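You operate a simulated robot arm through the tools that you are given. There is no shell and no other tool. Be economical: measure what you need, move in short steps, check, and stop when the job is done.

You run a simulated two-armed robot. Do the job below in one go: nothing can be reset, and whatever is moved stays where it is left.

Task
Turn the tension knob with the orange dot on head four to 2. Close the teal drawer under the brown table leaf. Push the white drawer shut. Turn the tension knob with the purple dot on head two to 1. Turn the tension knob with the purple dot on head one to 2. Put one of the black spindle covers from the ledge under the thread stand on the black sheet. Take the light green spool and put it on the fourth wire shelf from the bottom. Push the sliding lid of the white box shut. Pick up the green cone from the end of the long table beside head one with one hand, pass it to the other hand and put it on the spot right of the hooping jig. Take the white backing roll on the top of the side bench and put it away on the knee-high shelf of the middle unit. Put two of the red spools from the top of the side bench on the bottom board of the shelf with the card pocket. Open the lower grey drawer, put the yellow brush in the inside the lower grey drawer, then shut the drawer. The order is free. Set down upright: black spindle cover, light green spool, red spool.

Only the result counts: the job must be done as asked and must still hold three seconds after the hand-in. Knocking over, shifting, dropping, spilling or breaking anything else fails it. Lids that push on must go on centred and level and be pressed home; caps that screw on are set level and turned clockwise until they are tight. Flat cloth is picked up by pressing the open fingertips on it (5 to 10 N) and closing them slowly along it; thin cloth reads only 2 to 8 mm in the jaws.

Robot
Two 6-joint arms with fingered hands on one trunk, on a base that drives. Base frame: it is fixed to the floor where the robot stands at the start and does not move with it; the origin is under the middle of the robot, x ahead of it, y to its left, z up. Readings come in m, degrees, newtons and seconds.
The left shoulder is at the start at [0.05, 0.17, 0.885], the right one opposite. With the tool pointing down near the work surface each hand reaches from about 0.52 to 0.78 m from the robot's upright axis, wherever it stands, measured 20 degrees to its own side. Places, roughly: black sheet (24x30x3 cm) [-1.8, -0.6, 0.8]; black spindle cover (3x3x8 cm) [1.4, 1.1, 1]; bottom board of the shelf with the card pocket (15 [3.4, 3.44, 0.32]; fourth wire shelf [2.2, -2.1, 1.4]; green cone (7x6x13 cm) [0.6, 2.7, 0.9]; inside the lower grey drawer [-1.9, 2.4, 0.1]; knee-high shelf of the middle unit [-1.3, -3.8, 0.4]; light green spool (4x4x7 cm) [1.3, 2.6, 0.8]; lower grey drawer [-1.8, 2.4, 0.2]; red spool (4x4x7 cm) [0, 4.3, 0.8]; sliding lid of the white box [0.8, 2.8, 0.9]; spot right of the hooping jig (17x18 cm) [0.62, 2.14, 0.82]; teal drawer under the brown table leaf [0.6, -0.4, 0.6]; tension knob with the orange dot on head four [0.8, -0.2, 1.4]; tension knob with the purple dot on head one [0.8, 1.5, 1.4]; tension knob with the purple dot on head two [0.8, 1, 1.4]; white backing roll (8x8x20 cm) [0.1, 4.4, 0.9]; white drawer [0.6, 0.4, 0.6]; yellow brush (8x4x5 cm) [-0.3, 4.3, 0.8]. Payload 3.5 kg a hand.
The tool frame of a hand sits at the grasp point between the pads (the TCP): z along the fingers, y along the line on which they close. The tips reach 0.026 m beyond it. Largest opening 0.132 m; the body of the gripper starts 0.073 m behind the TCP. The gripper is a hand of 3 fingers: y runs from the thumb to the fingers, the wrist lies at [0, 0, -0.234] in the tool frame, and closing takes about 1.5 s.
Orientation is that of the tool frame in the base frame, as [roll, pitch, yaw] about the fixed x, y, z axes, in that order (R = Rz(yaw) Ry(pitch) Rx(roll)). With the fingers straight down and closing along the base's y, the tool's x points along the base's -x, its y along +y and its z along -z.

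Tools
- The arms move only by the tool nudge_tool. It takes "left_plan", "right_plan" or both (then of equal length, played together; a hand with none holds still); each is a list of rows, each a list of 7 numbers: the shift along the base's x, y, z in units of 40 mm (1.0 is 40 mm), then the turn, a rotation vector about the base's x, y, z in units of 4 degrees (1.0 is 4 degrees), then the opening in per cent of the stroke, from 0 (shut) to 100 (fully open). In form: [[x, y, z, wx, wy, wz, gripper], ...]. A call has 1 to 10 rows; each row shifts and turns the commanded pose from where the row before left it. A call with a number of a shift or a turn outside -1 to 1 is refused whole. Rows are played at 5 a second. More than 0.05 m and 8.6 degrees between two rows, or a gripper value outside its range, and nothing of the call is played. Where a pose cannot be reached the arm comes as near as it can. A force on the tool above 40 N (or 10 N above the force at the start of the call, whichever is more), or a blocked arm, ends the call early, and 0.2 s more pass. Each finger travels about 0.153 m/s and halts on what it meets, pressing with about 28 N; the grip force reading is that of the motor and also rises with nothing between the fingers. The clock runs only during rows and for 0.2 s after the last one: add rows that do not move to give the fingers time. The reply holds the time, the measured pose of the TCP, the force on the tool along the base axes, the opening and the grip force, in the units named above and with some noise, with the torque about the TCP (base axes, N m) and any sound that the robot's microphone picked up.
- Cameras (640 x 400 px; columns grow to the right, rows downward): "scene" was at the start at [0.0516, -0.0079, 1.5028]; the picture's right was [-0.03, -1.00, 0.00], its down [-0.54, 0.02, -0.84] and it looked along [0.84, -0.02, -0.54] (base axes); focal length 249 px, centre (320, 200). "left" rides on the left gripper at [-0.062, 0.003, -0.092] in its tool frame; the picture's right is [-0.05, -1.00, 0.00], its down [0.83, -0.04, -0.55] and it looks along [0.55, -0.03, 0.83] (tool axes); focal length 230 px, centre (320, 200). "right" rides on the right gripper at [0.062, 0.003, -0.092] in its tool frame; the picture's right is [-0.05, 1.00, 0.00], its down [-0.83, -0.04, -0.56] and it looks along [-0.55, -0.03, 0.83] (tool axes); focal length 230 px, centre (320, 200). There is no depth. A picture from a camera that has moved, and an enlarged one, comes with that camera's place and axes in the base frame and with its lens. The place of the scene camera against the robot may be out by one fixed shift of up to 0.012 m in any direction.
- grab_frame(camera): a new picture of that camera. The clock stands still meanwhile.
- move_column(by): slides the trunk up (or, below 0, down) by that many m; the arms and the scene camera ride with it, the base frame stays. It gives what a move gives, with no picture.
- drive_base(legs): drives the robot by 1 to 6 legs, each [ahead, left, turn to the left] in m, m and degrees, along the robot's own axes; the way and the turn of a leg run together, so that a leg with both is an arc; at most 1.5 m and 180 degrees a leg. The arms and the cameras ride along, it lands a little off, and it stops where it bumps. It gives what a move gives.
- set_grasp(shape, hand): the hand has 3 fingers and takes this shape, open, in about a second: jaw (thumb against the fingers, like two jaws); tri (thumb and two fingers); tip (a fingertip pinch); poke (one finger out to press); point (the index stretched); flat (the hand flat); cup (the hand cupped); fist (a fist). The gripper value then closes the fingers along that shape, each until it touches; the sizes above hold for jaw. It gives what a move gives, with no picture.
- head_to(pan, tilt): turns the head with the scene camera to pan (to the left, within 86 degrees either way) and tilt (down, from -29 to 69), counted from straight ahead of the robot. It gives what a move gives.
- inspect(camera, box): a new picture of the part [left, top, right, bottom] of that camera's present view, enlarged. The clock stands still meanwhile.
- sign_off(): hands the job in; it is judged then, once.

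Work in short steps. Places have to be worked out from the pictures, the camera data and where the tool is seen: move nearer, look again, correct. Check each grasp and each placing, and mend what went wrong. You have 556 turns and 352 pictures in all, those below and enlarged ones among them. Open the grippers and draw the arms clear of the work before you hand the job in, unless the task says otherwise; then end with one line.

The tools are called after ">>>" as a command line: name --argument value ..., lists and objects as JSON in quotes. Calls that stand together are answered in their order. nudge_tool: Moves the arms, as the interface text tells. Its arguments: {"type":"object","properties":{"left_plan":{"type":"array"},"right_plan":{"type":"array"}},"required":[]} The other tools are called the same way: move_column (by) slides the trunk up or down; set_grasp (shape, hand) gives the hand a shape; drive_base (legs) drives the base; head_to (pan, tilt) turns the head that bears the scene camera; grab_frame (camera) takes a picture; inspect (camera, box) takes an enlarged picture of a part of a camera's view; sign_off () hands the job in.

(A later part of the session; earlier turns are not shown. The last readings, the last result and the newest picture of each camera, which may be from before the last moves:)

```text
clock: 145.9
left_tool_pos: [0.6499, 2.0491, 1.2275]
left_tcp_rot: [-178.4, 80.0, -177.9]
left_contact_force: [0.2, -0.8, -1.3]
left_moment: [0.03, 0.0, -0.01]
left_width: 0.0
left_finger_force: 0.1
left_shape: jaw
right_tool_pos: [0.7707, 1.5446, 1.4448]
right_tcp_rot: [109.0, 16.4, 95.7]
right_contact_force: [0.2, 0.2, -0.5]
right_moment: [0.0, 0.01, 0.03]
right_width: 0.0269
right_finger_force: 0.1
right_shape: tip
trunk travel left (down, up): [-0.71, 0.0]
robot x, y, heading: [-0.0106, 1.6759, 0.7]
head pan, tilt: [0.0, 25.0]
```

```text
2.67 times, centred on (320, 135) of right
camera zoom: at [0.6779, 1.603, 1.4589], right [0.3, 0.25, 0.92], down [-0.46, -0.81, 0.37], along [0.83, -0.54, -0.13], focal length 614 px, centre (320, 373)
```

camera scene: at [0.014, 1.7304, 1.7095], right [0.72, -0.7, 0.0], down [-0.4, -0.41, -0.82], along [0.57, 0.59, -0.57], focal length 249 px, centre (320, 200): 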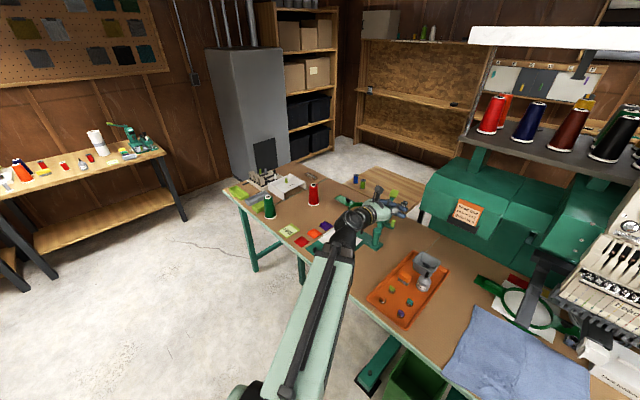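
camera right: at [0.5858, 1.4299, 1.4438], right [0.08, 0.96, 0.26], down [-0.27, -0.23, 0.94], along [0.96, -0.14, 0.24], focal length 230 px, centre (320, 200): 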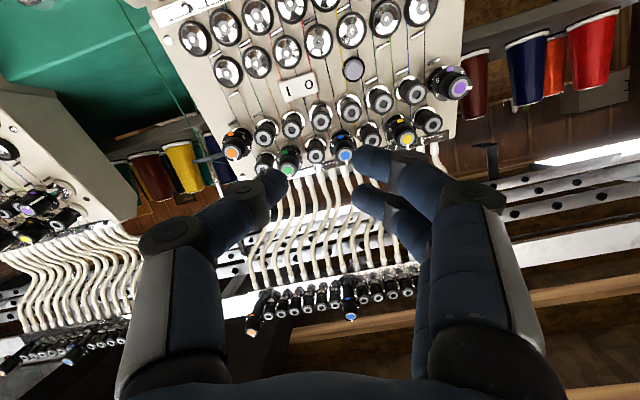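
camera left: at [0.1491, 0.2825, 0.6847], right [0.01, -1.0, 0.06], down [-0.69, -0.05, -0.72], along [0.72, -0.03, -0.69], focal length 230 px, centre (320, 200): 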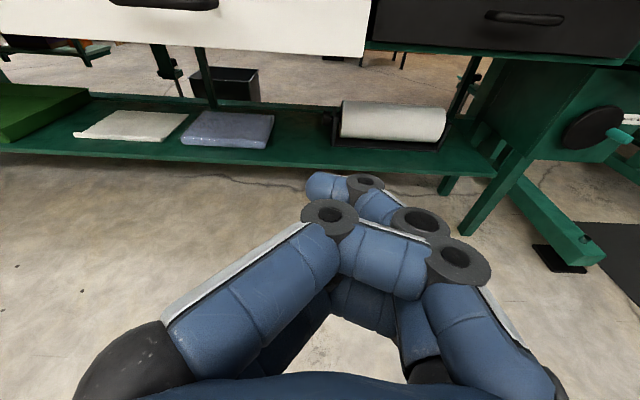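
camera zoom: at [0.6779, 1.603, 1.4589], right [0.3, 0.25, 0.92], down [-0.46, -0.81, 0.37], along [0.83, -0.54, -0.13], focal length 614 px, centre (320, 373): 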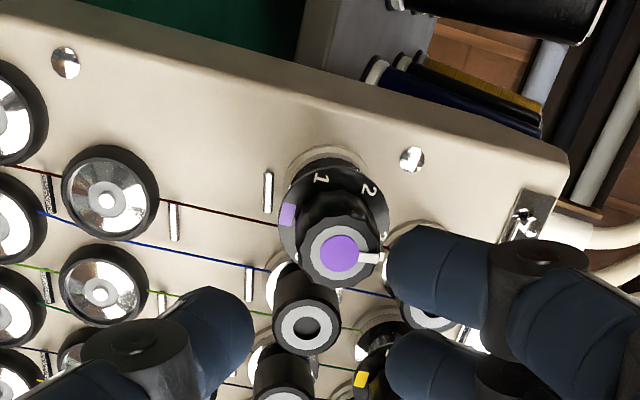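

I shift up 4 mm to centre, go in, close, turn 52° and read the forces.

>>> nudge_tool --right_plan '[[0.45, 0.04, -0.05, 0, 0, 0, 20], [0.45, 0, -0.15, 0, 0, 0, 20], [0, 0, 0, 0, 0, 0, 20], [0, 0, 0, 0, 0, 0, 10], [0, 0, 0, 0, 0, 0, 0], [0, 0, 0, 0, 0, 0, 0], [0, 0, 0, 0, 0, 0, 0]]'

>>> nudge_tool --right_plan '[[0, 0.003, 0.003, -0.948, 0, 0.319, 0], [0, 0.003, 0.003, -0.948, 0, 0.319, 0], [0, 0.003, 0.003, -0.948, 0, 0.319, 0], [0, 0.003, 0.003, -0.948, 0, 0.319, 0], [0, 0.003, 0.003, -0.948, 0, 0.319, 0], [0, 0.003, 0.003, -0.948, 0, 0.319, 0], [0, 0.003, 0.003, -0.948, 0, 0.319, 0], [0, 0.003, 0.003, -0.948, 0, 0.319, 0], [0, 0.003, 0.003, -0.948, 0, 0.319, 0], [0, 0.003, 0.003, -0.948, 0, 0.319, 0]]'

>>> nudge_tool --right_plan '[[0, 0.003, 0.003, -0.948, 0, 0.319, 0], [0, 0.003, 0.003, -0.948, 0, 0.319, 0], [0, 0.003, 0.003, -0.948, 0, 0.319, 0], [0, 0, 0, 0, 0, 0, 0]]'

>>> inspect --camera "right" --box '[200, 60, 440, 210]'

```text
clock: 147.5
left_tool_pos: [0.6514, 2.047, 1.228]
left_tcp_rot: [-178.5, 79.8, -178.0]
left_contact_force: [0.5, -0.4, -0.9]
left_moment: [-0.02, -0.01, 0.0]
left_width: 0.0003
left_finger_force: 0.2
left_shape: jaw
right_tool_pos: [0.8062, 1.5484, 1.4379]
right_tcp_rot: [109.0, 16.4, 95.7]
right_contact_force: [-0.4, 0.3, -3.5]
right_moment: [0.02, 0.07, 0.02]
right_width: 0.0111
right_finger_force: 28.1
right_shape: tip
trunk travel left (down, up): [-0.71, 0.0]
robot x, y, heading: [-0.0127, 1.6686, 0.9]
head pan, tilt: [0.0, 25.0]
```

```text
clock: 149.7
left_tool_pos: [0.6508, 2.0478, 1.2274]
left_tcp_rot: [-178.6, 79.9, -178.2]
left_contact_force: [-0.6, 0.6, 0.8]
left_moment: [0.0, 0.0, 0.0]
left_width: 0.0001
left_finger_force: 0.1
left_shape: jaw
right_tool_pos: [0.8073, 1.5488, 1.4398]
right_tcp_rot: [122.0, 52.8, 116.9]
right_contact_force: [-6.8, -0.9, -20.0]
right_moment: [0.05, 0.4, 0.0]
right_width: 0.011
right_finger_force: 27.9
right_shape: tip
trunk travel left (down, up): [-0.71, 0.0]
robot x, y, heading: [-0.0139, 1.673, 0.6]
head pan, tilt: [0.0, 25.0]
```

```text
clock: 150.7
left_tool_pos: [0.6512, 2.0469, 1.2269]
left_tcp_rot: [-178.5, 80.0, -178.0]
left_contact_force: [0.4, -0.4, -0.1]
left_moment: [0.02, 0.01, -0.03]
left_width: 0.0
left_finger_force: 0.0
left_shape: jaw
right_tool_pos: [0.8076, 1.5493, 1.4401]
right_tcp_rot: [134.1, 62.2, 131.1]
right_contact_force: [-9.1, 0.0, -27.0]
right_moment: [0.12, 0.5, 0.01]
right_width: 0.011
right_finger_force: 27.4
right_shape: tip
trunk travel left (down, up): [-0.71, 0.0]
robot x, y, heading: [-0.0145, 1.6713, 0.9]
head pan, tilt: [0.0, 25.0]
```

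```text
2.67 times, centred on (320, 135) of right
camera zoom: at [0.7012, 1.5721, 1.4161], right [0.12, 0.92, 0.38], down [-0.27, -0.34, 0.9], along [0.95, -0.22, 0.21], focal length 614 px, centre (320, 373)
```

zoom: 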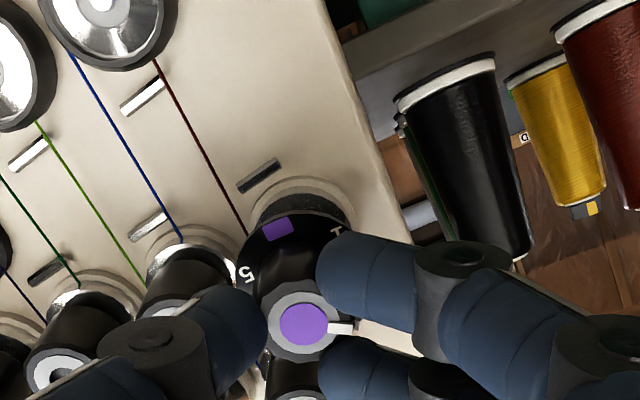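

Force is -27 N in z: I lower the hand until it vanishes.

>>> nudge_tool --right_plan '[[-0.02, 0, -0.06, 0, 0, 0, 0], [0, 0, -0.04, 0, 0, 0, 0], [0, 0, 0, 0, 0, 0, 0]]'

```text
clock: 151.5
left_tool_pos: [0.6505, 2.0466, 1.2291]
left_tcp_rot: [-178.5, 79.9, -178.0]
left_contact_force: [0.7, 0.6, -0.2]
left_moment: [0.05, -0.01, 0.01]
left_width: 0.0
left_finger_force: 0.1
left_shape: jaw
right_tool_pos: [0.805, 1.5492, 1.4388]
right_tcp_rot: [133.2, 62.6, 130.1]
right_contact_force: [2.3, -0.9, -4.1]
right_moment: [0.03, 0.01, 0.02]
right_width: 0.0107
right_finger_force: 28.4
right_shape: tip
trunk travel left (down, up): [-0.71, 0.0]
robot x, y, heading: [-0.0067, 1.6712, 0.6]
head pan, tilt: [0.0, 25.0]
```

Nearly force-free. I open slowly, back out and check.

>>> nudge_tool --right_plan '[[0, 0, 0, 0, 0, 0, 6], [0, 0, 0, 0, 0, 0, 9], [0, 0, 0, 0, 0, 0, 12], [0, 0, 0, 0, 0, 0, 16], [0, 0, 0, 0, 0, 0, 18], [-0.6, 0, 0.2, 0, 0, 0, 18], [-0.948, 0, 0.319, 0, 0, 0, 18], [-0.948, -0.2, 0.319, 0, 0, 0, 20], [-0.5, -1, 0, 0, 0, 0, 26], [0, -1, 0, 0, 0, 0, 26]]'

>>> inspect --camera "scene" --box '[350, 168, 374, 188]'

```text
clock: 153.7
left_tool_pos: [0.6504, 2.0469, 1.2275]
left_tcp_rot: [-178.6, 80.0, -178.1]
left_contact_force: [0.1, -1.3, 0.3]
left_moment: [0.02, -0.01, 0.02]
left_width: 0.0
left_finger_force: 0.0
left_shape: jaw
right_tool_pos: [0.6857, 1.4592, 1.4704]
right_tcp_rot: [133.3, 62.4, 130.5]
right_contact_force: [0.2, -0.7, -0.6]
right_moment: [-0.01, 0.0, 0.0]
right_width: 0.0339
right_finger_force: 0.1
right_shape: tip
trunk travel left (down, up): [-0.71, 0.0]
robot x, y, heading: [-0.0086, 1.6754, 1.0]
head pan, tilt: [0.0, 25.0]
```

```text
16.00 times, centred on (362, 178) of scene
camera zoom: at [0.0447, 1.6681, 1.7252], right [0.01, -1.0, 0.0], down [-0.42, 0.0, -0.91], along [0.91, 0.01, -0.42], focal length 3986 px, centre (-352, 552)
```

zoom: 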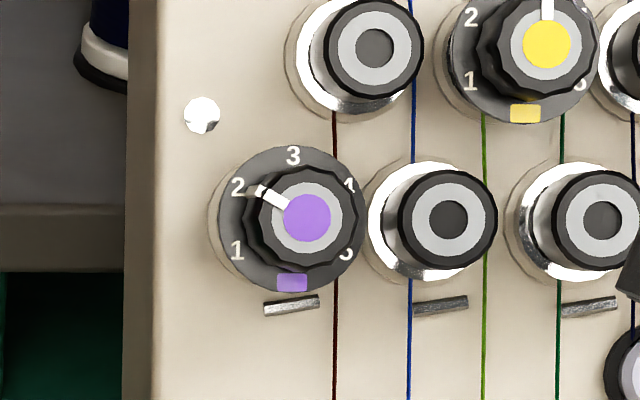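

The pointer is exactly on 2. All knobs and the two drawers are done. I back off, free the left hand's fingers and turn both hands to point down.

>>> drive_base --legs '[[-0.3, 0, -0.8]]'

>>> set_grasp --shape "flat" --hand "left"

>>> set_grasp --shape "jaw" --hand "right"

>>> nudge_tool --left_plan '[[0, 0, 0, 0, 1, 0, 100], [0, 0, 0, 0, 1, 0, 100], [0, 0, 0, 0, 1, 0, 100], [0, 0, 0, 0, 1, 0, 100], [0, 0, 0, 0, 1, 0, 100], [0, 0, 0, 0, 1, 0, 100], [0, 0, 0, 0, 1, 0, 100], [0, 0, 0, 0, 1, 0, 100], [0, 0, 0, 0, 1, 0, 100], [0, 0, 0, 0, 1, 0, 100]]' --right_plan '[[0, 0, -0.5, -0.948, 0, 0.319, 100], [0, 0, -0.5, -0.948, 0, 0.319, 100], [0, 0, -0.5, -0.948, 0, 0.319, 100], [0, 0, -0.5, -0.948, 0, 0.319, 100], [0, 0, -0.5, -0.948, 0, 0.319, 100], [0, 0, -0.5, -0.948, 0, 0.319, 100], [0, 0, -0.5, 0, 1, 0, 100], [0, 0, -0.5, 0, 1, 0, 100], [0, 0, -0.5, 0, 1, 0, 100], [0, 0, -0.5, 0, 1, 0, 100]]'

>>> set_grasp --shape "jaw" --hand "left"

>>> nudge_tool --left_plan '[[0, 0, 0, 0, 1, 0, 100], [0, 0, 0, 0, 1, 0, 100], [0, 0, 0, 0, 1, 0, 100], [0, 0, 0, 0, 1, 0, 100], [0, 0, 0, 0, 1, 0, 100], [0, 0, 0, 0, 1, 0, 100], [0, 0, 0, 0, 1, 0, 100], [0, 0, 0, 0, 1, 0, 100], [0, 0, 0, 0, 1, 0, 100], [0, 0, 0, 0, 1, 0, 100]]' --right_plan '[[0, 0, 0, 0, 1, 0, 100], [0, 0, 0, 0, 1, 0, 100], [0, 0, 0, 0, 1, 0, 100], [0, 0, 0, 0, 1, 0, 100], [0, 0, 0, 0, 1, 0, 100], [0, 0, 0, 0, 1, 0, 100], [0, 0, 0, 0, 1, 0, 100], [0, 0, 0, 0, 1, 0, 100], [0, 0, 0, 0, 1, 0, 100], [0, 0, 0, 0, 1, 0, 100]]'

>>> nudge_tool --right_plan '[[0, 0, 0, 0, 1, 0, 100], [0, 0, 0, 0, 1, 0, 100], [0, 0, 0, 0, 1, 0, 100], [0, 0, 0, 0, 0.8, 0, 100]]'

>>> grab_frame --camera "left"

```text
clock: 155.8
left_tool_pos: [0.3514, 2.0368, 1.2281]
left_tcp_rot: [-178.4, 80.1, -178.8]
left_contact_force: [-0.4, 0.0, 0.0]
left_moment: [0.0, 0.01, 0.0]
left_width: 0.0001
left_finger_force: 0.0
left_shape: jaw
right_tool_pos: [0.3791, 1.449, 1.4715]
right_tcp_rot: [133.2, 62.4, 129.3]
right_contact_force: [-0.3, -0.7, 1.3]
right_moment: [0.01, 0.05, 0.0]
right_width: 0.034
right_finger_force: 0.1
right_shape: tip
trunk travel left (down, up): [-0.71, 0.0]
robot x, y, heading: [-0.3119, 1.671, -0.0]
head pan, tilt: [0.0, 25.0]
```

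```text
clock: 156.7
left_tool_pos: [0.3524, 2.0376, 1.2278]
left_tcp_rot: [-178.4, 79.9, -178.8]
left_contact_force: [-0.2, -0.1, 0.4]
left_moment: [0.01, 0.0, 0.0]
left_width: 0.0
left_finger_force: 0.1
left_shape: flat
right_tool_pos: [0.3803, 1.4496, 1.4708]
right_tcp_rot: [133.2, 62.4, 129.5]
right_contact_force: [0.4, -0.2, 0.0]
right_moment: [0.0, 0.02, 0.0]
right_width: 0.0343
right_finger_force: 0.2
right_shape: tip
trunk travel left (down, up): [-0.71, 0.0]
robot x, y, heading: [-0.3134, 1.6708, -0.3]
head pan, tilt: [0.0, 25.0]
```

```text
clock: 157.6
left_tool_pos: [0.3516, 2.0359, 1.227]
left_tcp_rot: [-178.4, 80.0, -178.8]
left_contact_force: [0.0, 0.2, 0.0]
left_moment: [-0.01, 0.0, -0.03]
left_width: 0.0
left_finger_force: 0.0
left_shape: flat
right_tool_pos: [0.3807, 1.4488, 1.4705]
right_tcp_rot: [133.3, 62.4, 129.6]
right_contact_force: [-0.7, -0.1, -0.6]
right_moment: [0.01, -0.03, -0.01]
right_width: 0.132
right_finger_force: 0.0
right_shape: jaw
trunk travel left (down, up): [-0.71, 0.0]
robot x, y, heading: [-0.3169, 1.6713, -0.1]
head pan, tilt: [0.0, 25.0]
```

```text
clock: 159.8
left_tool_pos: [0.3537, 2.036, 1.2291]
left_tcp_rot: [-179.6, 40.0, -179.7]
left_contact_force: [-0.3, -0.4, 0.2]
left_moment: [0.01, 0.0, 0.0]
left_width: 0.0001
left_finger_force: 0.1
left_shape: flat
right_tool_pos: [0.3818, 1.4487, 1.2699]
right_tcp_rot: [-175.3, 55.4, -174.7]
right_contact_force: [-0.3, 0.8, 0.2]
right_moment: [0.01, 0.03, 0.01]
right_width: 0.132
right_finger_force: 0.0
right_shape: jaw
trunk travel left (down, up): [-0.71, 0.0]
robot x, y, heading: [-0.3154, 1.671, 0.0]
head pan, tilt: [0.0, 25.0]
```

```text
clock: 160.7
left_tool_pos: [0.3528, 2.0357, 1.2286]
left_tcp_rot: [-179.4, 40.0, -179.7]
left_contact_force: [0.6, 0.7, -0.7]
left_moment: [-0.03, -0.02, -0.03]
left_width: 0.132
left_finger_force: 0.1
left_shape: jaw
right_tool_pos: [0.3805, 1.4479, 1.2697]
right_tcp_rot: [-175.1, 55.5, -174.5]
right_contact_force: [0.4, -0.6, -0.3]
right_moment: [0.04, 0.02, 0.01]
right_width: 0.132
right_finger_force: 0.1
right_shape: jaw
trunk travel left (down, up): [-0.71, 0.0]
robot x, y, heading: [-0.312, 1.6722, -0.1]
head pan, tilt: [0.0, 25.0]
```

```text
clock: 162.9
left_tool_pos: [0.3528, 2.0364, 1.2282]
left_tcp_rot: [-179.7, -0.1, -179.7]
left_contact_force: [0.5, 0.1, 0.0]
left_moment: [-0.04, 0.01, 0.02]
left_width: 0.1321
left_finger_force: 0.1
left_shape: jaw
right_tool_pos: [0.3806, 1.4485, 1.2703]
right_tcp_rot: [-179.0, 15.4, -176.8]
right_contact_force: [0.4, 0.0, -0.9]
right_moment: [0.02, 0.01, 0.02]
right_width: 0.132
right_finger_force: 0.1
right_shape: jaw
trunk travel left (down, up): [-0.71, 0.0]
robot x, y, heading: [-0.3113, 1.6706, -0.1]
head pan, tilt: [0.0, 25.0]
```

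```text
clock: 163.9
left_tool_pos: [0.3521, 2.0352, 1.2277]
left_tcp_rot: [-179.6, 0.0, -179.8]
left_contact_force: [0.1, -0.1, 0.4]
left_moment: [0.01, -0.01, 0.02]
left_width: 0.132
left_finger_force: 0.0
left_shape: jaw
right_tool_pos: [0.3752, 1.4497, 1.2686]
right_tcp_rot: [-179.7, 0.5, -176.9]
right_contact_force: [0.0, 0.1, 0.7]
right_moment: [-0.01, -0.01, -0.02]
right_width: 0.1323
right_finger_force: 0.0
right_shape: jaw
right hand out of reach, approached as far as the arm can: row 4
trunk travel left (down, up): [-0.71, 0.0]
robot x, y, heading: [-0.3118, 1.6733, -0.4]
head pan, tilt: [0.0, 25.0]
```

```text
285 pictures are left
camera left: at [0.4139, 2.0401, 1.3208], right [0.06, -1.0, 0.01], down [-0.83, -0.04, 0.56], along [-0.55, -0.04, -0.83], focal length 230 px, centre (320, 200)
```

left: 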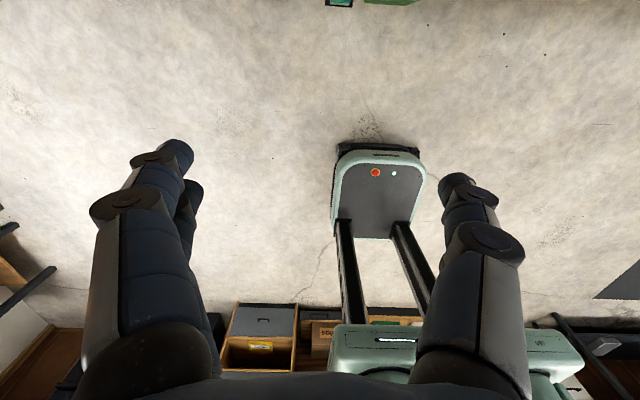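

Both hands point down, open. I lower the trunk to its start height, drive left to the long table and look.

>>> move_column --by -0.1

>>> drive_base --legs '[[0, 0.8, 0]]'

>>> head_to --pan 0 --tilt 38

>>> grab_frame --camera "scene"

```text
clock: 165.2
left_tool_pos: [0.3525, 2.0365, 1.1276]
left_tcp_rot: [-179.6, -0.1, -179.8]
left_contact_force: [-0.1, 0.1, -0.2]
left_moment: [0.03, 0.01, 0.01]
left_width: 0.1318
left_finger_force: 0.0
left_shape: jaw
right_tool_pos: [0.3761, 1.4505, 1.168]
right_tcp_rot: [-179.7, 0.6, -176.9]
right_contact_force: [0.7, 0.2, -0.3]
right_moment: [0.01, 0.0, 0.03]
right_width: 0.1319
right_finger_force: 0.0
right_shape: jaw
trunk travel left (down, up): [-0.61, 0.1]
robot x, y, heading: [-0.3126, 1.6732, -0.1]
head pan, tilt: [0.0, 25.0]
```

```text
clock: 169.5
left_tool_pos: [0.3618, 2.8378, 1.1274]
left_tcp_rot: [-179.6, 0.0, 179.7]
left_contact_force: [-1.0, 0.1, 0.0]
left_moment: [0.0, 0.02, -0.01]
left_width: 0.1318
left_finger_force: 0.1
left_shape: jaw
right_tool_pos: [0.3795, 2.252, 1.1678]
right_tcp_rot: [-179.7, 0.7, -177.5]
right_contact_force: [0.2, 0.1, -1.7]
right_moment: [-0.04, 0.0, 0.01]
right_width: 0.1319
right_finger_force: 0.1
right_shape: jaw
trunk travel left (down, up): [-0.61, 0.1]
robot x, y, heading: [-0.3052, 2.4799, -0.9]
head pan, tilt: [0.0, 25.0]
```

```text
clock: 170.3
left_tool_pos: [0.3631, 2.8385, 1.1273]
left_tcp_rot: [-179.6, 0.0, 179.8]
left_contact_force: [-0.1, -0.3, -0.5]
left_moment: [0.0, 0.0, 0.02]
left_width: 0.1317
left_finger_force: 0.2
left_shape: jaw
right_tool_pos: [0.3797, 2.2515, 1.167]
right_tcp_rot: [-179.8, 0.7, -177.4]
right_contact_force: [0.1, 0.1, 0.2]
right_moment: [0.0, 0.02, 0.05]
right_width: 0.1316
right_finger_force: 0.0
right_shape: jaw
trunk travel left (down, up): [-0.61, 0.1]
robot x, y, heading: [-0.3068, 2.4777, -0.7]
head pan, tilt: [0.0, 38.0]
```

```text
284 pictures are left
camera scene: at [-0.258, 2.474, 1.605], right [-0.01, -1.0, 0.0], down [-0.62, 0.01, -0.79], along [0.79, -0.01, -0.62], focal length 249 px, centre (320, 200)
```

scene: 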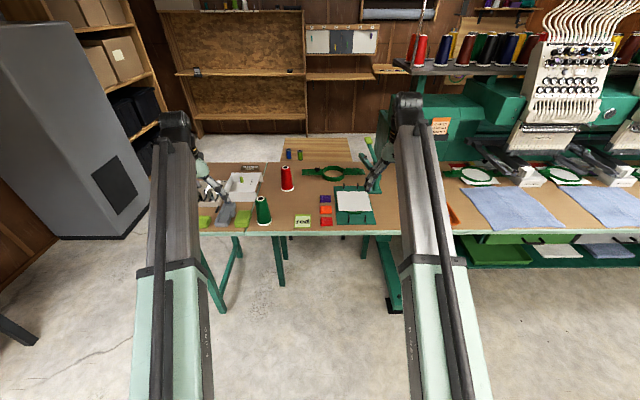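

I see the green cone, the white box, the jig and small spools on a board behind. I zoom in.

>>> inspect --camera "scene" --box '[190, 130, 390, 255]'

```text
3.20 times, centred on (290, 192) of scene
camera zoom: at [-0.258, 2.474, 1.605], right [-0.01, -1.0, 0.0], down [-0.62, 0.01, -0.79], along [0.79, -0.01, -0.62], focal length 797 px, centre (416, 224)
```

zoom: 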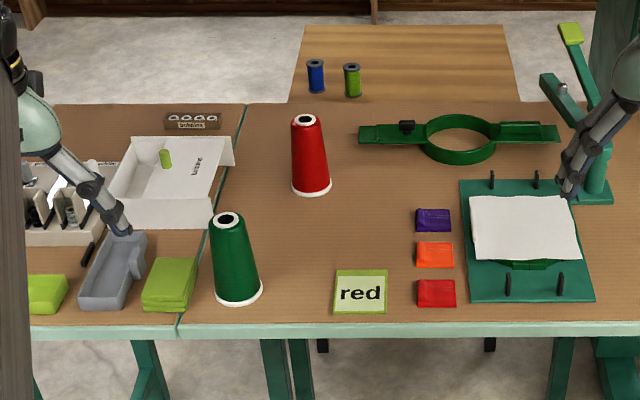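

Green cone base is near [0.595, 2.72], table about z 0.81. I drive closer so both hands reach cone and spot, and turn the left hand forward (15° down) for a low side grip.

>>> drive_base --legs '[[0.27, -0.03, 0.7]]'

>>> grab_frame --camera "left"

>>> grab_frame --camera "right"

>>> grab_frame --camera "scene"

```text
clock: 172.2
left_tool_pos: [0.6382, 2.8116, 1.1266]
left_tcp_rot: [-179.7, -0.2, -179.8]
left_contact_force: [0.7, -0.3, 0.2]
left_moment: [0.03, 0.01, 0.02]
left_width: 0.1319
left_finger_force: 0.0
left_shape: jaw
right_tool_pos: [0.6604, 2.2254, 1.1684]
right_tcp_rot: [-179.7, 0.4, -177.0]
right_contact_force: [1.1, 0.4, 0.1]
right_moment: [-0.01, 0.05, -0.01]
right_width: 0.1319
right_finger_force: 0.1
right_shape: jaw
trunk travel left (down, up): [-0.61, 0.1]
robot x, y, heading: [-0.0293, 2.4463, -0.3]
head pan, tilt: [0.0, 38.0]
```

```text
282 pictures are left
camera left: at [0.6991, 2.8154, 1.2202], right [0.05, -1.0, 0.01], down [-0.83, -0.04, 0.56], along [-0.56, -0.04, -0.83], focal length 230 px, centre (320, 200)
```

left: 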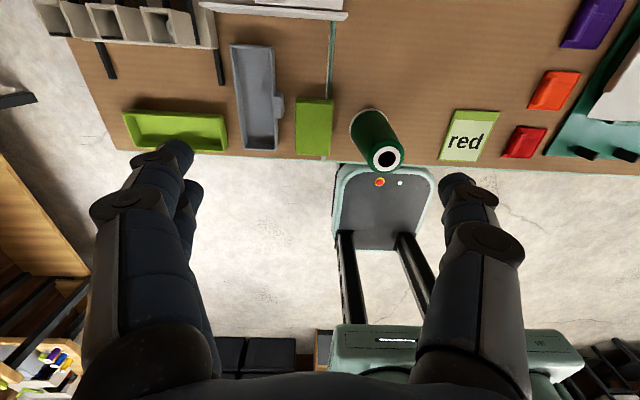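

```text
281 pictures are left
camera right: at [0.598, 2.2243, 1.259], right [0.0, 1.0, 0.0], down [0.83, 0.0, 0.56], along [0.56, 0.0, -0.83], focal length 230 px, centre (320, 200)
```

right: 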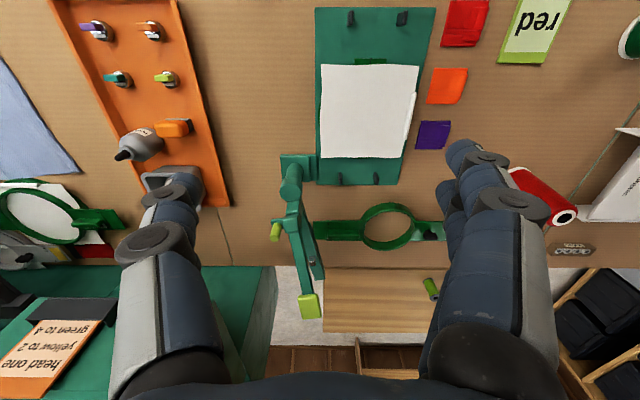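

```text
280 pictures are left
camera scene: at [0.0212, 2.4423, 1.6048], right [0.0, -1.0, 0.0], down [-0.62, 0.0, -0.79], along [0.79, 0.0, -0.62], focal length 249 px, centre (320, 200)
```

scene: 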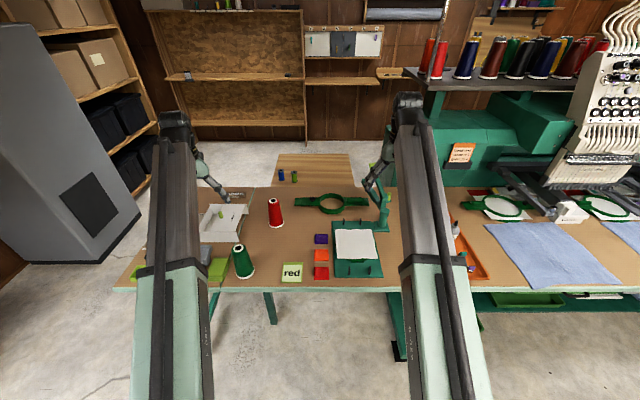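

Cone: centre [0.593, 2.725], table z≈0.82, top 0.95. The spot at [0.62, 2.14] is free between tray and jig. I back off 0.2 m, then turn the left hand forward.

>>> drive_base --legs '[[-0.22, 0, 0]]'

>>> nudge_tool --left_plan '[[0, 0, 0, 0, -1, 0, 67], [0, 0, 0, 0, -1, 0, 67], [0, 0, 0, 0, -1, 0, 67], [0, 0, 0, 0, -1, 0, 67], [0, 0, 0, 0, -1, 0, 67], [0, 0, 0, 0, -1, 0, 67], [0, 0, 0, 0, -1, 0, 67], [0, 0, 0, 0, -1, 0, 67], [0, 0, 0, 0, -1, 0, 67], [0, 0, 0, 0, -1, 0, 67]]'

>>> nudge_tool --left_plan '[[0, 0, 0, 0, -1, 0, 67], [0, 0, 0, 0, -1, 0, 67], [0, 0, 0, 0, -1, 0, 67], [0, 0, 0, 0, -1, 0, 67], [0, 0, 0, 0, -1, 0, 67], [0, 0, 0, 0, -1, 0, 67], [0, 0, 0, 0, -1, 0, 67], [0, 0, 0, 0, -1, 0, 67], [0, 0, 0, 0, -0.75, 0, 67]]'

```text
clock: 173.9
left_tool_pos: [0.4159, 2.8167, 1.1285]
left_tcp_rot: [-179.5, 0.0, -179.4]
left_contact_force: [0.2, 0.9, 0.6]
left_moment: [0.0, -0.01, 0.04]
left_width: 0.1321
left_finger_force: 0.2
left_shape: jaw
right_tool_pos: [0.4432, 2.23, 1.1695]
right_tcp_rot: [-179.6, 0.5, -176.5]
right_contact_force: [-0.1, -1.1, 0.0]
right_moment: [0.0, -0.03, 0.02]
right_width: 0.1315
right_finger_force: 0.0
right_shape: jaw
trunk travel left (down, up): [-0.61, 0.1]
robot x, y, heading: [-0.2452, 2.4443, 0.1]
head pan, tilt: [0.0, 38.0]
```

```text
clock: 176.1
left_tool_pos: [0.4169, 2.8181, 1.1288]
left_tcp_rot: [-179.1, 40.1, -179.2]
left_contact_force: [-0.6, 0.1, -0.3]
left_moment: [0.01, 0.01, -0.01]
left_width: 0.0888
left_finger_force: 0.0
left_shape: jaw
right_tool_pos: [0.444, 2.2304, 1.1682]
right_tcp_rot: [-179.6, 0.6, -176.5]
right_contact_force: [1.2, 0.0, -0.3]
right_moment: [0.05, 0.02, 0.03]
right_width: 0.1318
right_finger_force: 0.1
right_shape: jaw
trunk travel left (down, up): [-0.61, 0.1]
robot x, y, heading: [-0.2477, 2.4472, 0.4]
head pan, tilt: [0.0, 38.0]
```

```text
clock: 178.1
left_tool_pos: [0.415, 2.8157, 1.1284]
left_tcp_rot: [-177.3, 75.0, -177.8]
left_contact_force: [0.3, 0.5, 1.0]
left_moment: [-0.01, -0.01, 0.0]
left_width: 0.0888
left_finger_force: 0.0
left_shape: jaw
right_tool_pos: [0.4431, 2.2296, 1.1695]
right_tcp_rot: [-179.7, 0.6, -176.5]
right_contact_force: [0.1, 0.7, 0.2]
right_moment: [0.01, -0.01, -0.01]
right_width: 0.1317
right_finger_force: 0.1
right_shape: jaw
trunk travel left (down, up): [-0.61, 0.1]
robot x, y, heading: [-0.2483, 2.4459, 0.2]
head pan, tilt: [0.0, 38.0]
```

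Now down to z≈0.875 in front of the cone.

>>> nudge_tool --left_plan '[[0.2, -0.4, -0.9, 0, 0, 0, 67], [0.2, -0.4, -0.9, 0, 0, 0, 67], [0.2, -0.4, -0.9, 0, 0, 0, 67], [0.2, -0.4, -0.9, 0, 0, 0, 67], [0.2, -0.4, -0.9, 0, 0, 0, 67], [0.2, -0.28, -0.9, 0, 0, 0, 67], [0, 0, -0.9, 0, 0, 0, 67], [0, 0, 0, 0, 0, 0, 67]]'

>>> grab_frame --camera "left"

```text
clock: 179.9
left_tool_pos: [0.4677, 2.7247, 0.8749]
left_tcp_rot: [-177.5, 74.9, -177.7]
left_contact_force: [-0.3, 0.9, 0.2]
left_moment: [0.05, -0.01, 0.01]
left_width: 0.0888
left_finger_force: 0.1
left_shape: jaw
right_tool_pos: [0.4429, 2.2295, 1.1681]
right_tcp_rot: [-179.7, 0.6, -176.5]
right_contact_force: [-0.5, 0.3, 0.0]
right_moment: [0.03, 0.01, 0.0]
right_width: 0.1321
right_finger_force: 0.0
right_shape: jaw
trunk travel left (down, up): [-0.61, 0.1]
robot x, y, heading: [-0.245, 2.4459, 0.2]
head pan, tilt: [0.0, 38.0]
```

```text
279 pictures are left
camera left: at [0.3939, 2.7282, 0.9584], right [0.01, -1.0, 0.06], down [-0.75, -0.05, -0.66], along [0.66, -0.04, -0.75], focal length 230 px, centre (320, 200)
```

left: 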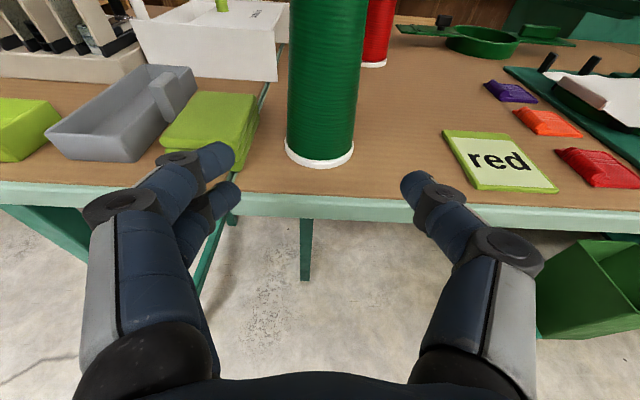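

Centred on the cone. I narrow the opening slightly and advance to it, then close.

>>> nudge_tool --left_plan '[[0.5, -0.04, 0, 0, 0, 0, 58], [0.85, 0, 0.05, 0, 0, 0, 58], [0.85, 0, 0, 0, 0, 0, 58], [0.8, 0, 0, 0, 0, 0, 58], [0, 0, 0, 0, 0, 0, 58]]'

>>> grab_frame --camera "left"

```text
clock: 181.1
left_tool_pos: [0.5858, 2.7213, 0.8801]
left_tcp_rot: [-177.4, 74.9, -177.8]
left_contact_force: [0.5, -0.4, -0.6]
left_moment: [-0.04, 0.02, 0.02]
left_width: 0.0773
left_finger_force: 0.0
left_shape: jaw
right_tool_pos: [0.4439, 2.2307, 1.1693]
right_tcp_rot: [-179.7, 0.6, -176.5]
right_contact_force: [1.0, 0.6, -0.1]
right_moment: [-0.01, 0.01, 0.01]
right_width: 0.132
right_finger_force: 0.1
right_shape: jaw
trunk travel left (down, up): [-0.61, 0.1]
robot x, y, heading: [-0.247, 2.4474, 0.0]
head pan, tilt: [0.0, 38.0]
```

```text
278 pictures are left
camera left: at [0.5124, 2.725, 0.9626], right [0.01, -1.0, 0.06], down [-0.75, -0.05, -0.66], along [0.66, -0.04, -0.75], focal length 230 px, centre (320, 200)
```

left: 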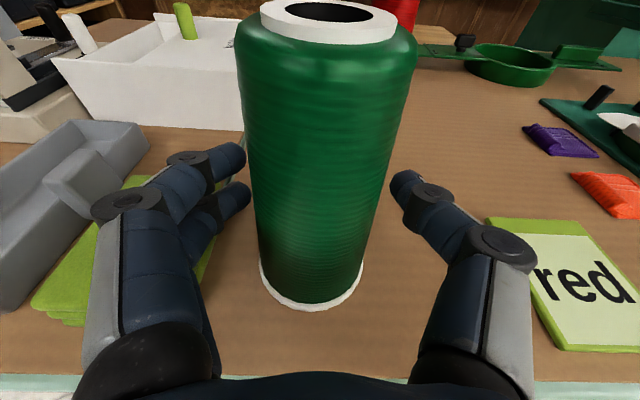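

The cone stands between the fingers. I close and lift a little.

>>> nudge_tool --left_plan '[[0, 0, 0, 0, 0, 0, 45], [0, 0, 0, 0, 0, 0, 35], [0, 0, 0, 0, 0, 0, 20], [0, 0, 0, 0, 0, 0, 0], [0, 0, 0, 0, 0, 0, 0], [0, 0, 0, 0, 0, 0, 0]]'

>>> nudge_tool --left_plan '[[0, 0, 0.5, 0, 0, 0, 0], [0, 0, 0.8, 0, 0, 0, 0], [0, 0, 0.8, 0, 0, 0, 0], [0, 0, 0.8, 0, 0, 0, 0]]'

>>> grab_frame --camera "left"

```text
clock: 182.5
left_tool_pos: [0.5864, 2.7205, 0.8777]
left_tcp_rot: [-177.4, 75.0, -177.8]
left_contact_force: [0.3, 0.1, 0.0]
left_moment: [0.0, 0.01, 0.0]
left_width: 0.0324
left_finger_force: 27.5
left_shape: jaw
right_tool_pos: [0.4429, 2.2305, 1.1683]
right_tcp_rot: [-179.7, 0.6, -176.5]
right_contact_force: [-0.3, 0.5, -0.5]
right_moment: [0.01, -0.02, -0.01]
right_width: 0.1319
right_finger_force: 0.1
right_shape: jaw
trunk travel left (down, up): [-0.61, 0.1]
robot x, y, heading: [-0.2442, 2.448, 0.1]
head pan, tilt: [0.0, 38.0]
```

```text
clock: 183.5
left_tool_pos: [0.5855, 2.7227, 0.9939]
left_tcp_rot: [-177.6, 75.1, -177.9]
left_contact_force: [0.5, 0.7, -1.2]
left_moment: [0.01, 0.01, 0.02]
left_width: 0.0316
left_finger_force: 27.9
left_shape: jaw
right_tool_pos: [0.4445, 2.2309, 1.1677]
right_tcp_rot: [-179.7, 0.6, -176.5]
right_contact_force: [0.6, -0.5, -0.2]
right_moment: [0.03, -0.02, 0.0]
right_width: 0.132
right_finger_force: 0.1
right_shape: jaw
trunk travel left (down, up): [-0.61, 0.1]
robot x, y, heading: [-0.2502, 2.4466, 0.2]
head pan, tilt: [0.0, 38.0]
```

```text
277 pictures are left
camera left: at [0.5125, 2.7259, 1.0781], right [0.01, -1.0, 0.06], down [-0.75, -0.05, -0.66], along [0.66, -0.04, -0.75], focal length 230 px, centre (320, 200)
```

left: 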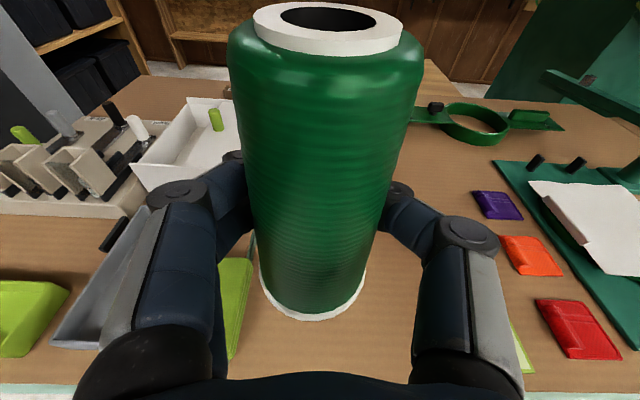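

Cone lifted and held upright. I bring it to the middle in front of the robot for the hand-over.

>>> nudge_tool --left_plan '[[-0.9, 0, 0.2, 0, 0, 0, 0], [-0.9, -0.5, 0.2, 0, 0, 0, 0], [-0.9, -0.9, 0.2, 0, 0, 0, 0], [-0.7, -0.9, 0, 0, 0, 0, 0], [0, -0.9, 0, 0, 0, 0, 0], [0, -0.9, 0, 0, 0, 0, 0], [0, -0.9, 0, 0, 0, 0, 0], [0, -0.9, 0, 0, 0, 0, 0], [0, -0.3, 0, 0, 0, 0, 0], [0, 0, 0, 0, 0, 0, 0]]'

>>> grab_frame --camera "right"

```text
refused: row 3 steps farther than a row can; nothing moved
```

```text
276 pictures are left
camera right: at [0.3818, 2.229, 1.2596], right [-0.01, 1.0, -0.01], down [0.83, 0.01, 0.56], along [0.56, 0.0, -0.83], focal length 230 px, centre (320, 200)
```

right: 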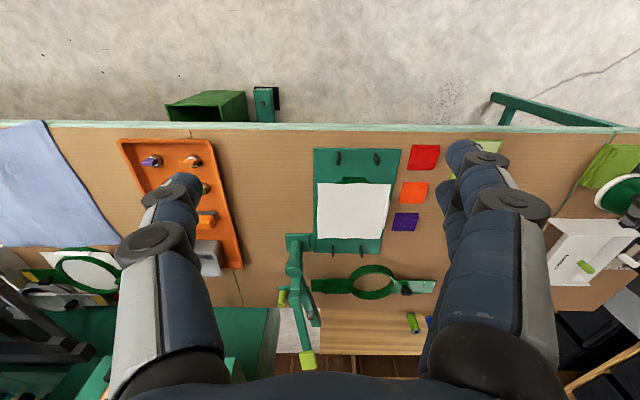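

The step was too long; I split it into shorter ones.

>>> nudge_tool --left_plan '[[-0.8, 0, 0.2, 0, 0, 0, 0], [-0.8, -0.4, 0.2, 0, 0, 0, 0], [-0.8, -0.7, 0.2, 0, 0, 0, 0], [-0.7, -0.8, 0, 0, 0, 0, 0], [-0.3, -0.9, 0, 0, 0, 0, 0], [0, -0.9, 0, 0, 0, 0, 0], [0, -0.9, 0, 0, 0, 0, 0], [0, -0.9, 0, 0, 0, 0, 0], [0, -0.7, 0, 0, 0, 0, 0], [0, 0, 0, 0, 0, 0, 0]]'

>>> grab_frame --camera "right"

```text
clock: 185.7
left_tool_pos: [0.4484, 2.4755, 1.0203]
left_tcp_rot: [-177.4, 75.0, -177.6]
left_contact_force: [-0.9, -0.4, -2.2]
left_moment: [0.01, -0.03, 0.01]
left_width: 0.0313
left_finger_force: 27.9
left_shape: jaw
right_tool_pos: [0.4436, 2.23, 1.1693]
right_tcp_rot: [-179.7, 0.7, -176.5]
right_contact_force: [0.0, -0.2, -0.2]
right_moment: [-0.01, 0.01, 0.0]
right_width: 0.1321
right_finger_force: 0.0
right_shape: jaw
trunk travel left (down, up): [-0.61, 0.1]
robot x, y, heading: [-0.2442, 2.4504, 0.3]
head pan, tilt: [0.0, 38.0]
```

```text
275 pictures are left
camera right: at [0.3819, 2.2291, 1.2596], right [-0.01, 1.0, -0.01], down [0.83, 0.01, 0.56], along [0.56, 0.0, -0.83], focal length 230 px, centre (320, 200)
```

right: 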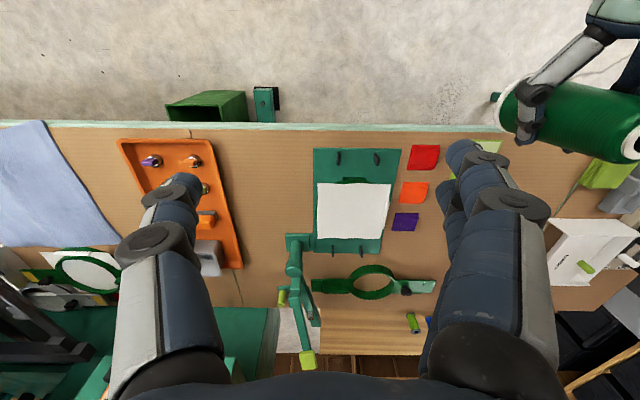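

Now the right hand goes over the cone (50 mm clear) and looks down on it.

>>> nudge_tool --right_plan '[[0, 0.9, 0, 0, 0, 0, 100], [0, 0.9, 0, 0, 0, 0, 100], [0, 0.9, 0, 0, 0, 0, 100], [0, 0.9, 0, 0, 0, 0, 100], [0, 0.9, 0, 0, 0, 0, 100], [0, 0.9, 0, 0, 0, 0, 100], [0.1, 0.7, 0, 0, 0, 0, 100], [0, 0, 0, 0, 0, 0, 100]]'

>>> grab_frame --camera "right"

```text
clock: 187.5
left_tool_pos: [0.4474, 2.4761, 1.0197]
left_tcp_rot: [-177.6, 74.9, -177.9]
left_contact_force: [-0.2, 0.6, -1.2]
left_moment: [-0.01, -0.01, -0.06]
left_width: 0.0312
left_finger_force: 28.0
left_shape: jaw
right_tool_pos: [0.4222, 2.4698, 1.1569]
right_tcp_rot: [-179.6, 0.7, -176.5]
right_contact_force: [-0.9, 0.6, 0.5]
right_moment: [-0.01, -0.02, -0.02]
right_width: 0.1317
right_finger_force: 0.2
right_shape: jaw
right hand out of reach, approached as far as the arm can: row 4, 5, 6, 7
trunk travel left (down, up): [-0.61, 0.1]
robot x, y, heading: [-0.2429, 2.4483, 0.1]
head pan, tilt: [0.0, 38.0]
```

```text
274 pictures are left
camera right: at [0.3592, 2.4688, 1.2482], right [-0.01, 1.0, 0.0], down [0.82, 0.01, 0.57], along [0.57, 0.0, -0.82], focal length 230 px, centre (320, 200)
```

right: 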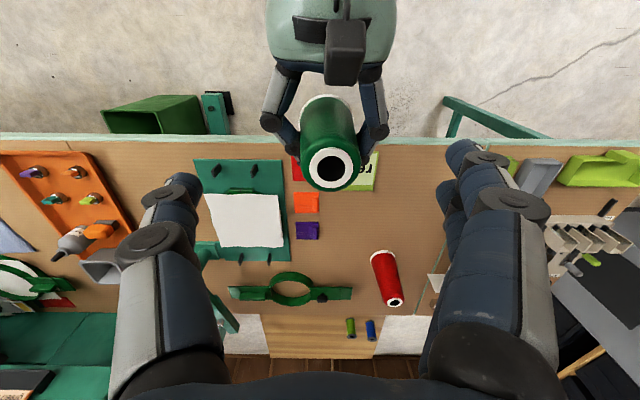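

The cone's top is at about [0.437, 2.478, 1.093]. I lower the right hand around its upper end.

>>> nudge_tool --right_plan '[[0.15, 0.07, -0.7, 0, 0, 0, 100], [0.15, 0.07, -0.7, 0, 0, 0, 100], [0.1, 0.06, -0.7, 0, 0, 0, 100], [0, 0, 0, 0, 0, 0, 100]]'

>>> grab_frame --camera "right"

>>> grab_frame --camera "left"

```text
clock: 188.5
left_tool_pos: [0.4473, 2.4759, 1.0193]
left_tcp_rot: [-177.4, 74.9, -177.6]
left_contact_force: [0.4, 0.1, -2.2]
left_moment: [-0.02, -0.01, 0.03]
left_width: 0.0313
left_finger_force: 28.0
left_shape: jaw
right_tool_pos: [0.439, 2.4773, 1.0714]
right_tcp_rot: [-179.7, 0.6, -176.5]
right_contact_force: [-0.4, -0.3, 0.2]
right_moment: [-0.01, 0.04, -0.03]
right_width: 0.1319
right_finger_force: 0.0
right_shape: jaw
trunk travel left (down, up): [-0.61, 0.1]
robot x, y, heading: [-0.2489, 2.4463, 0.1]
head pan, tilt: [0.0, 38.0]
```

```text
273 pictures are left
camera right: at [0.3758, 2.4754, 1.1626], right [-0.01, 1.0, -0.01], down [0.83, 0.01, 0.56], along [0.56, 0.0, -0.83], focal length 230 px, centre (320, 200)
```

right: 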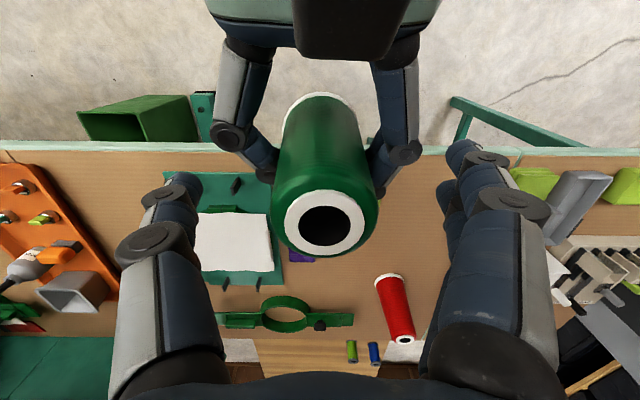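

```text
272 pictures are left
camera left: at [0.3744, 2.48, 1.1036], right [0.01, -1.0, 0.06], down [-0.75, -0.05, -0.66], along [0.66, -0.04, -0.75], focal length 230 px, centre (320, 200)
```

left: 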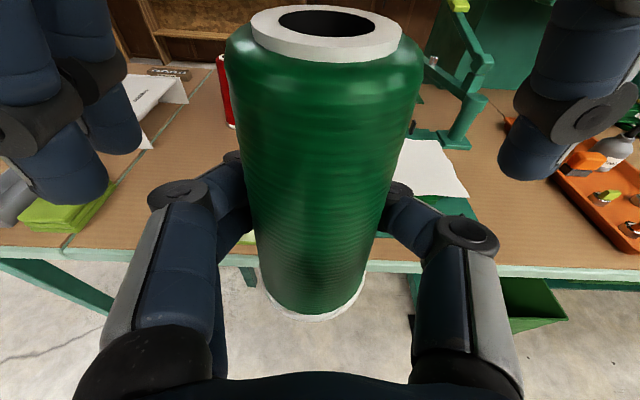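

Well aligned. I close the right hand on the cone's upper end.

>>> nudge_tool --right_plan '[[0, 0, 0, 0, 0, 0, 70], [0, 0, 0, 0, 0, 0, 50], [0, 0, 0, 0, 0, 0, 30], [0, 0, 0, 0, 0, 0, 10], [0, 0, 0, 0, 0, 0, 0], [0, 0, 0, 0, 0, 0, 0]]'

>>> grab_frame --camera "right"

```text
clock: 189.9
left_tool_pos: [0.447, 2.4749, 1.0193]
left_tcp_rot: [-177.2, 74.9, -177.6]
left_contact_force: [-1.4, -5.1, -10.3]
left_moment: [-0.43, -0.31, 0.3]
left_width: 0.0308
left_finger_force: 28.2
left_shape: jaw
right_tool_pos: [0.439, 2.4768, 1.071]
right_tcp_rot: [-179.7, 0.6, -176.5]
right_contact_force: [1.5, 5.6, 8.4]
right_moment: [0.64, 0.2, -0.25]
right_width: 0.0505
right_finger_force: 28.1
right_shape: jaw
trunk travel left (down, up): [-0.61, 0.1]
robot x, y, heading: [-0.2449, 2.446, 0.2]
head pan, tilt: [0.0, 38.0]
```

```text
271 pictures are left
camera right: at [0.3759, 2.4755, 1.1633], right [-0.01, 1.0, 0.0], down [0.83, 0.01, 0.56], along [0.56, 0.0, -0.83], focal length 230 px, centre (320, 200)
```

right: 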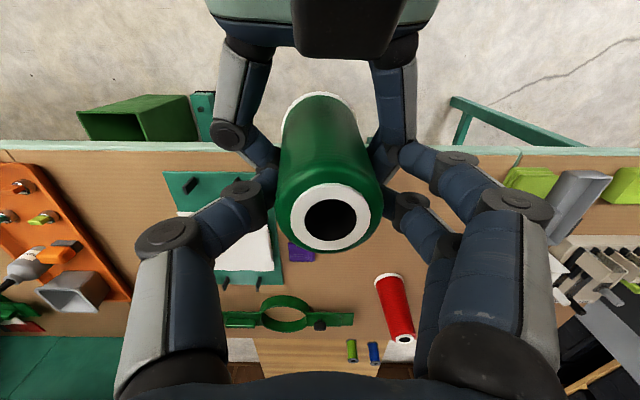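

Both hold it. I open the left hand and draw it back.

>>> nudge_tool --left_plan '[[0, 0, 0, 0, 0, 0, 20], [0, 0, 0, 0, 0, 0, 40], [0, 0, 0, 0, 0, 0, 70], [0, 0, 0, 0, 0, 0, 90], [-0.5, 0, -0.1, 0, 0, 0, 90], [-0.5, 0, -0.1, 0, 0, 0, 90], [-0.5, 0.5, -0.1, 0, 0, 0, 90], [-0.5, 0.8, 0, 0, 0, 0, 90], [0, 0.9, 0, 0, 0, 0, 90], [0, 0.9, 0, 0, 0, 0, 90]]'

>>> grab_frame --camera "right"

```text
clock: 192.1
left_tool_pos: [0.4449, 2.5755, 0.9896]
left_tcp_rot: [-178.4, 74.7, -178.8]
left_contact_force: [-1.5, -25.9, -25.7]
left_moment: [2.14, -0.09, -0.01]
left_width: 0.1206
left_finger_force: 0.1
left_shape: jaw
left hand out of reach, approached as far as the arm can: row 6, 7, 8, 9, 10
right_tool_pos: [0.4374, 2.4797, 1.0737]
right_tcp_rot: [179.9, 0.8, -176.3]
right_contact_force: [1.8, 26.6, 25.5]
right_moment: [2.45, -0.18, 0.06]
right_width: 0.0494
right_finger_force: 27.9
right_shape: jaw
trunk travel left (down, up): [-0.61, 0.1]
robot x, y, heading: [-0.2466, 2.4479, 0.4]
head pan, tilt: [0.0, 38.0]
```

```text
270 pictures are left
camera right: at [0.3755, 2.4781, 1.165], right [-0.01, 1.0, 0.0], down [0.82, 0.01, 0.57], along [0.57, 0.01, -0.82], focal length 230 px, centre (320, 200)
```

right: 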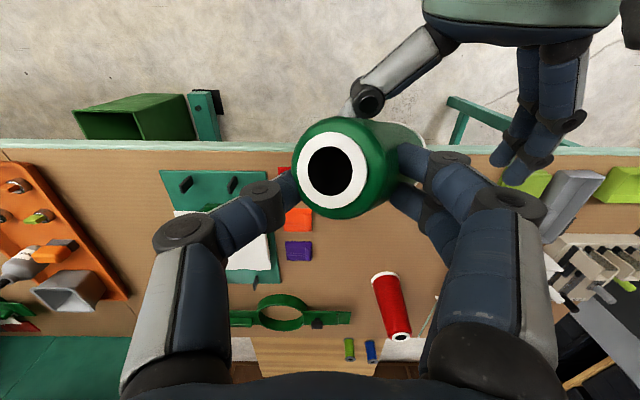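

The left hand could not go straight back and its thumb drags the cone. I move it back sideways at once to take off the load.

>>> nudge_tool --left_plan '[[0, -0.5, 0.1, 0, 0, 0, 95], [0, -0.5, 0.1, 0, 0, 0, 100]]'

>>> grab_frame --camera "right"

>>> grab_frame --camera "left"

```text
clock: 192.7
left_tool_pos: [0.446, 2.537, 1.0034]
left_tcp_rot: [-177.1, 75.1, -177.3]
left_contact_force: [-5.5, -2.7, -9.7]
left_moment: [0.62, -0.21, -0.32]
left_width: 0.1322
left_finger_force: 0.1
left_shape: jaw
right_tool_pos: [0.4373, 2.4753, 1.0709]
right_tcp_rot: [-179.5, 0.5, -176.6]
right_contact_force: [6.8, 3.2, 8.3]
right_moment: [0.18, -0.18, -0.08]
right_width: 0.0463
right_finger_force: 28.1
right_shape: jaw
trunk travel left (down, up): [-0.61, 0.1]
robot x, y, heading: [-0.2442, 2.4518, 0.2]
head pan, tilt: [0.0, 38.0]
```

```text
269 pictures are left
camera right: at [0.376, 2.474, 1.1619], right [-0.01, 1.0, -0.01], down [0.83, 0.01, 0.56], along [0.56, 0.0, -0.83], focal length 230 px, centre (320, 200)
```

right: 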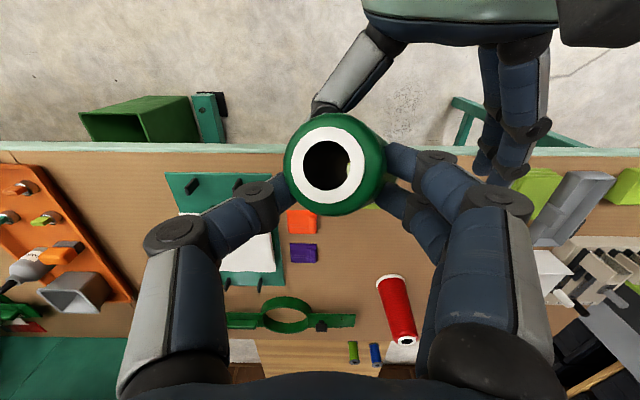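

```text
268 pictures are left
camera left: at [0.3724, 2.541, 1.0871], right [0.01, -1.0, 0.06], down [-0.75, -0.05, -0.66], along [0.66, -0.04, -0.75], focal length 230 px, centre (320, 200)
```

left: 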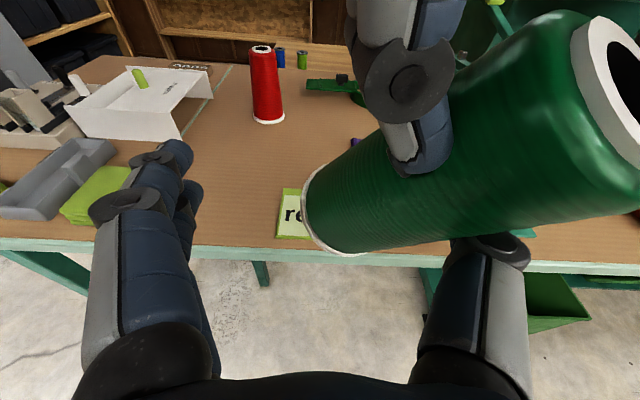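

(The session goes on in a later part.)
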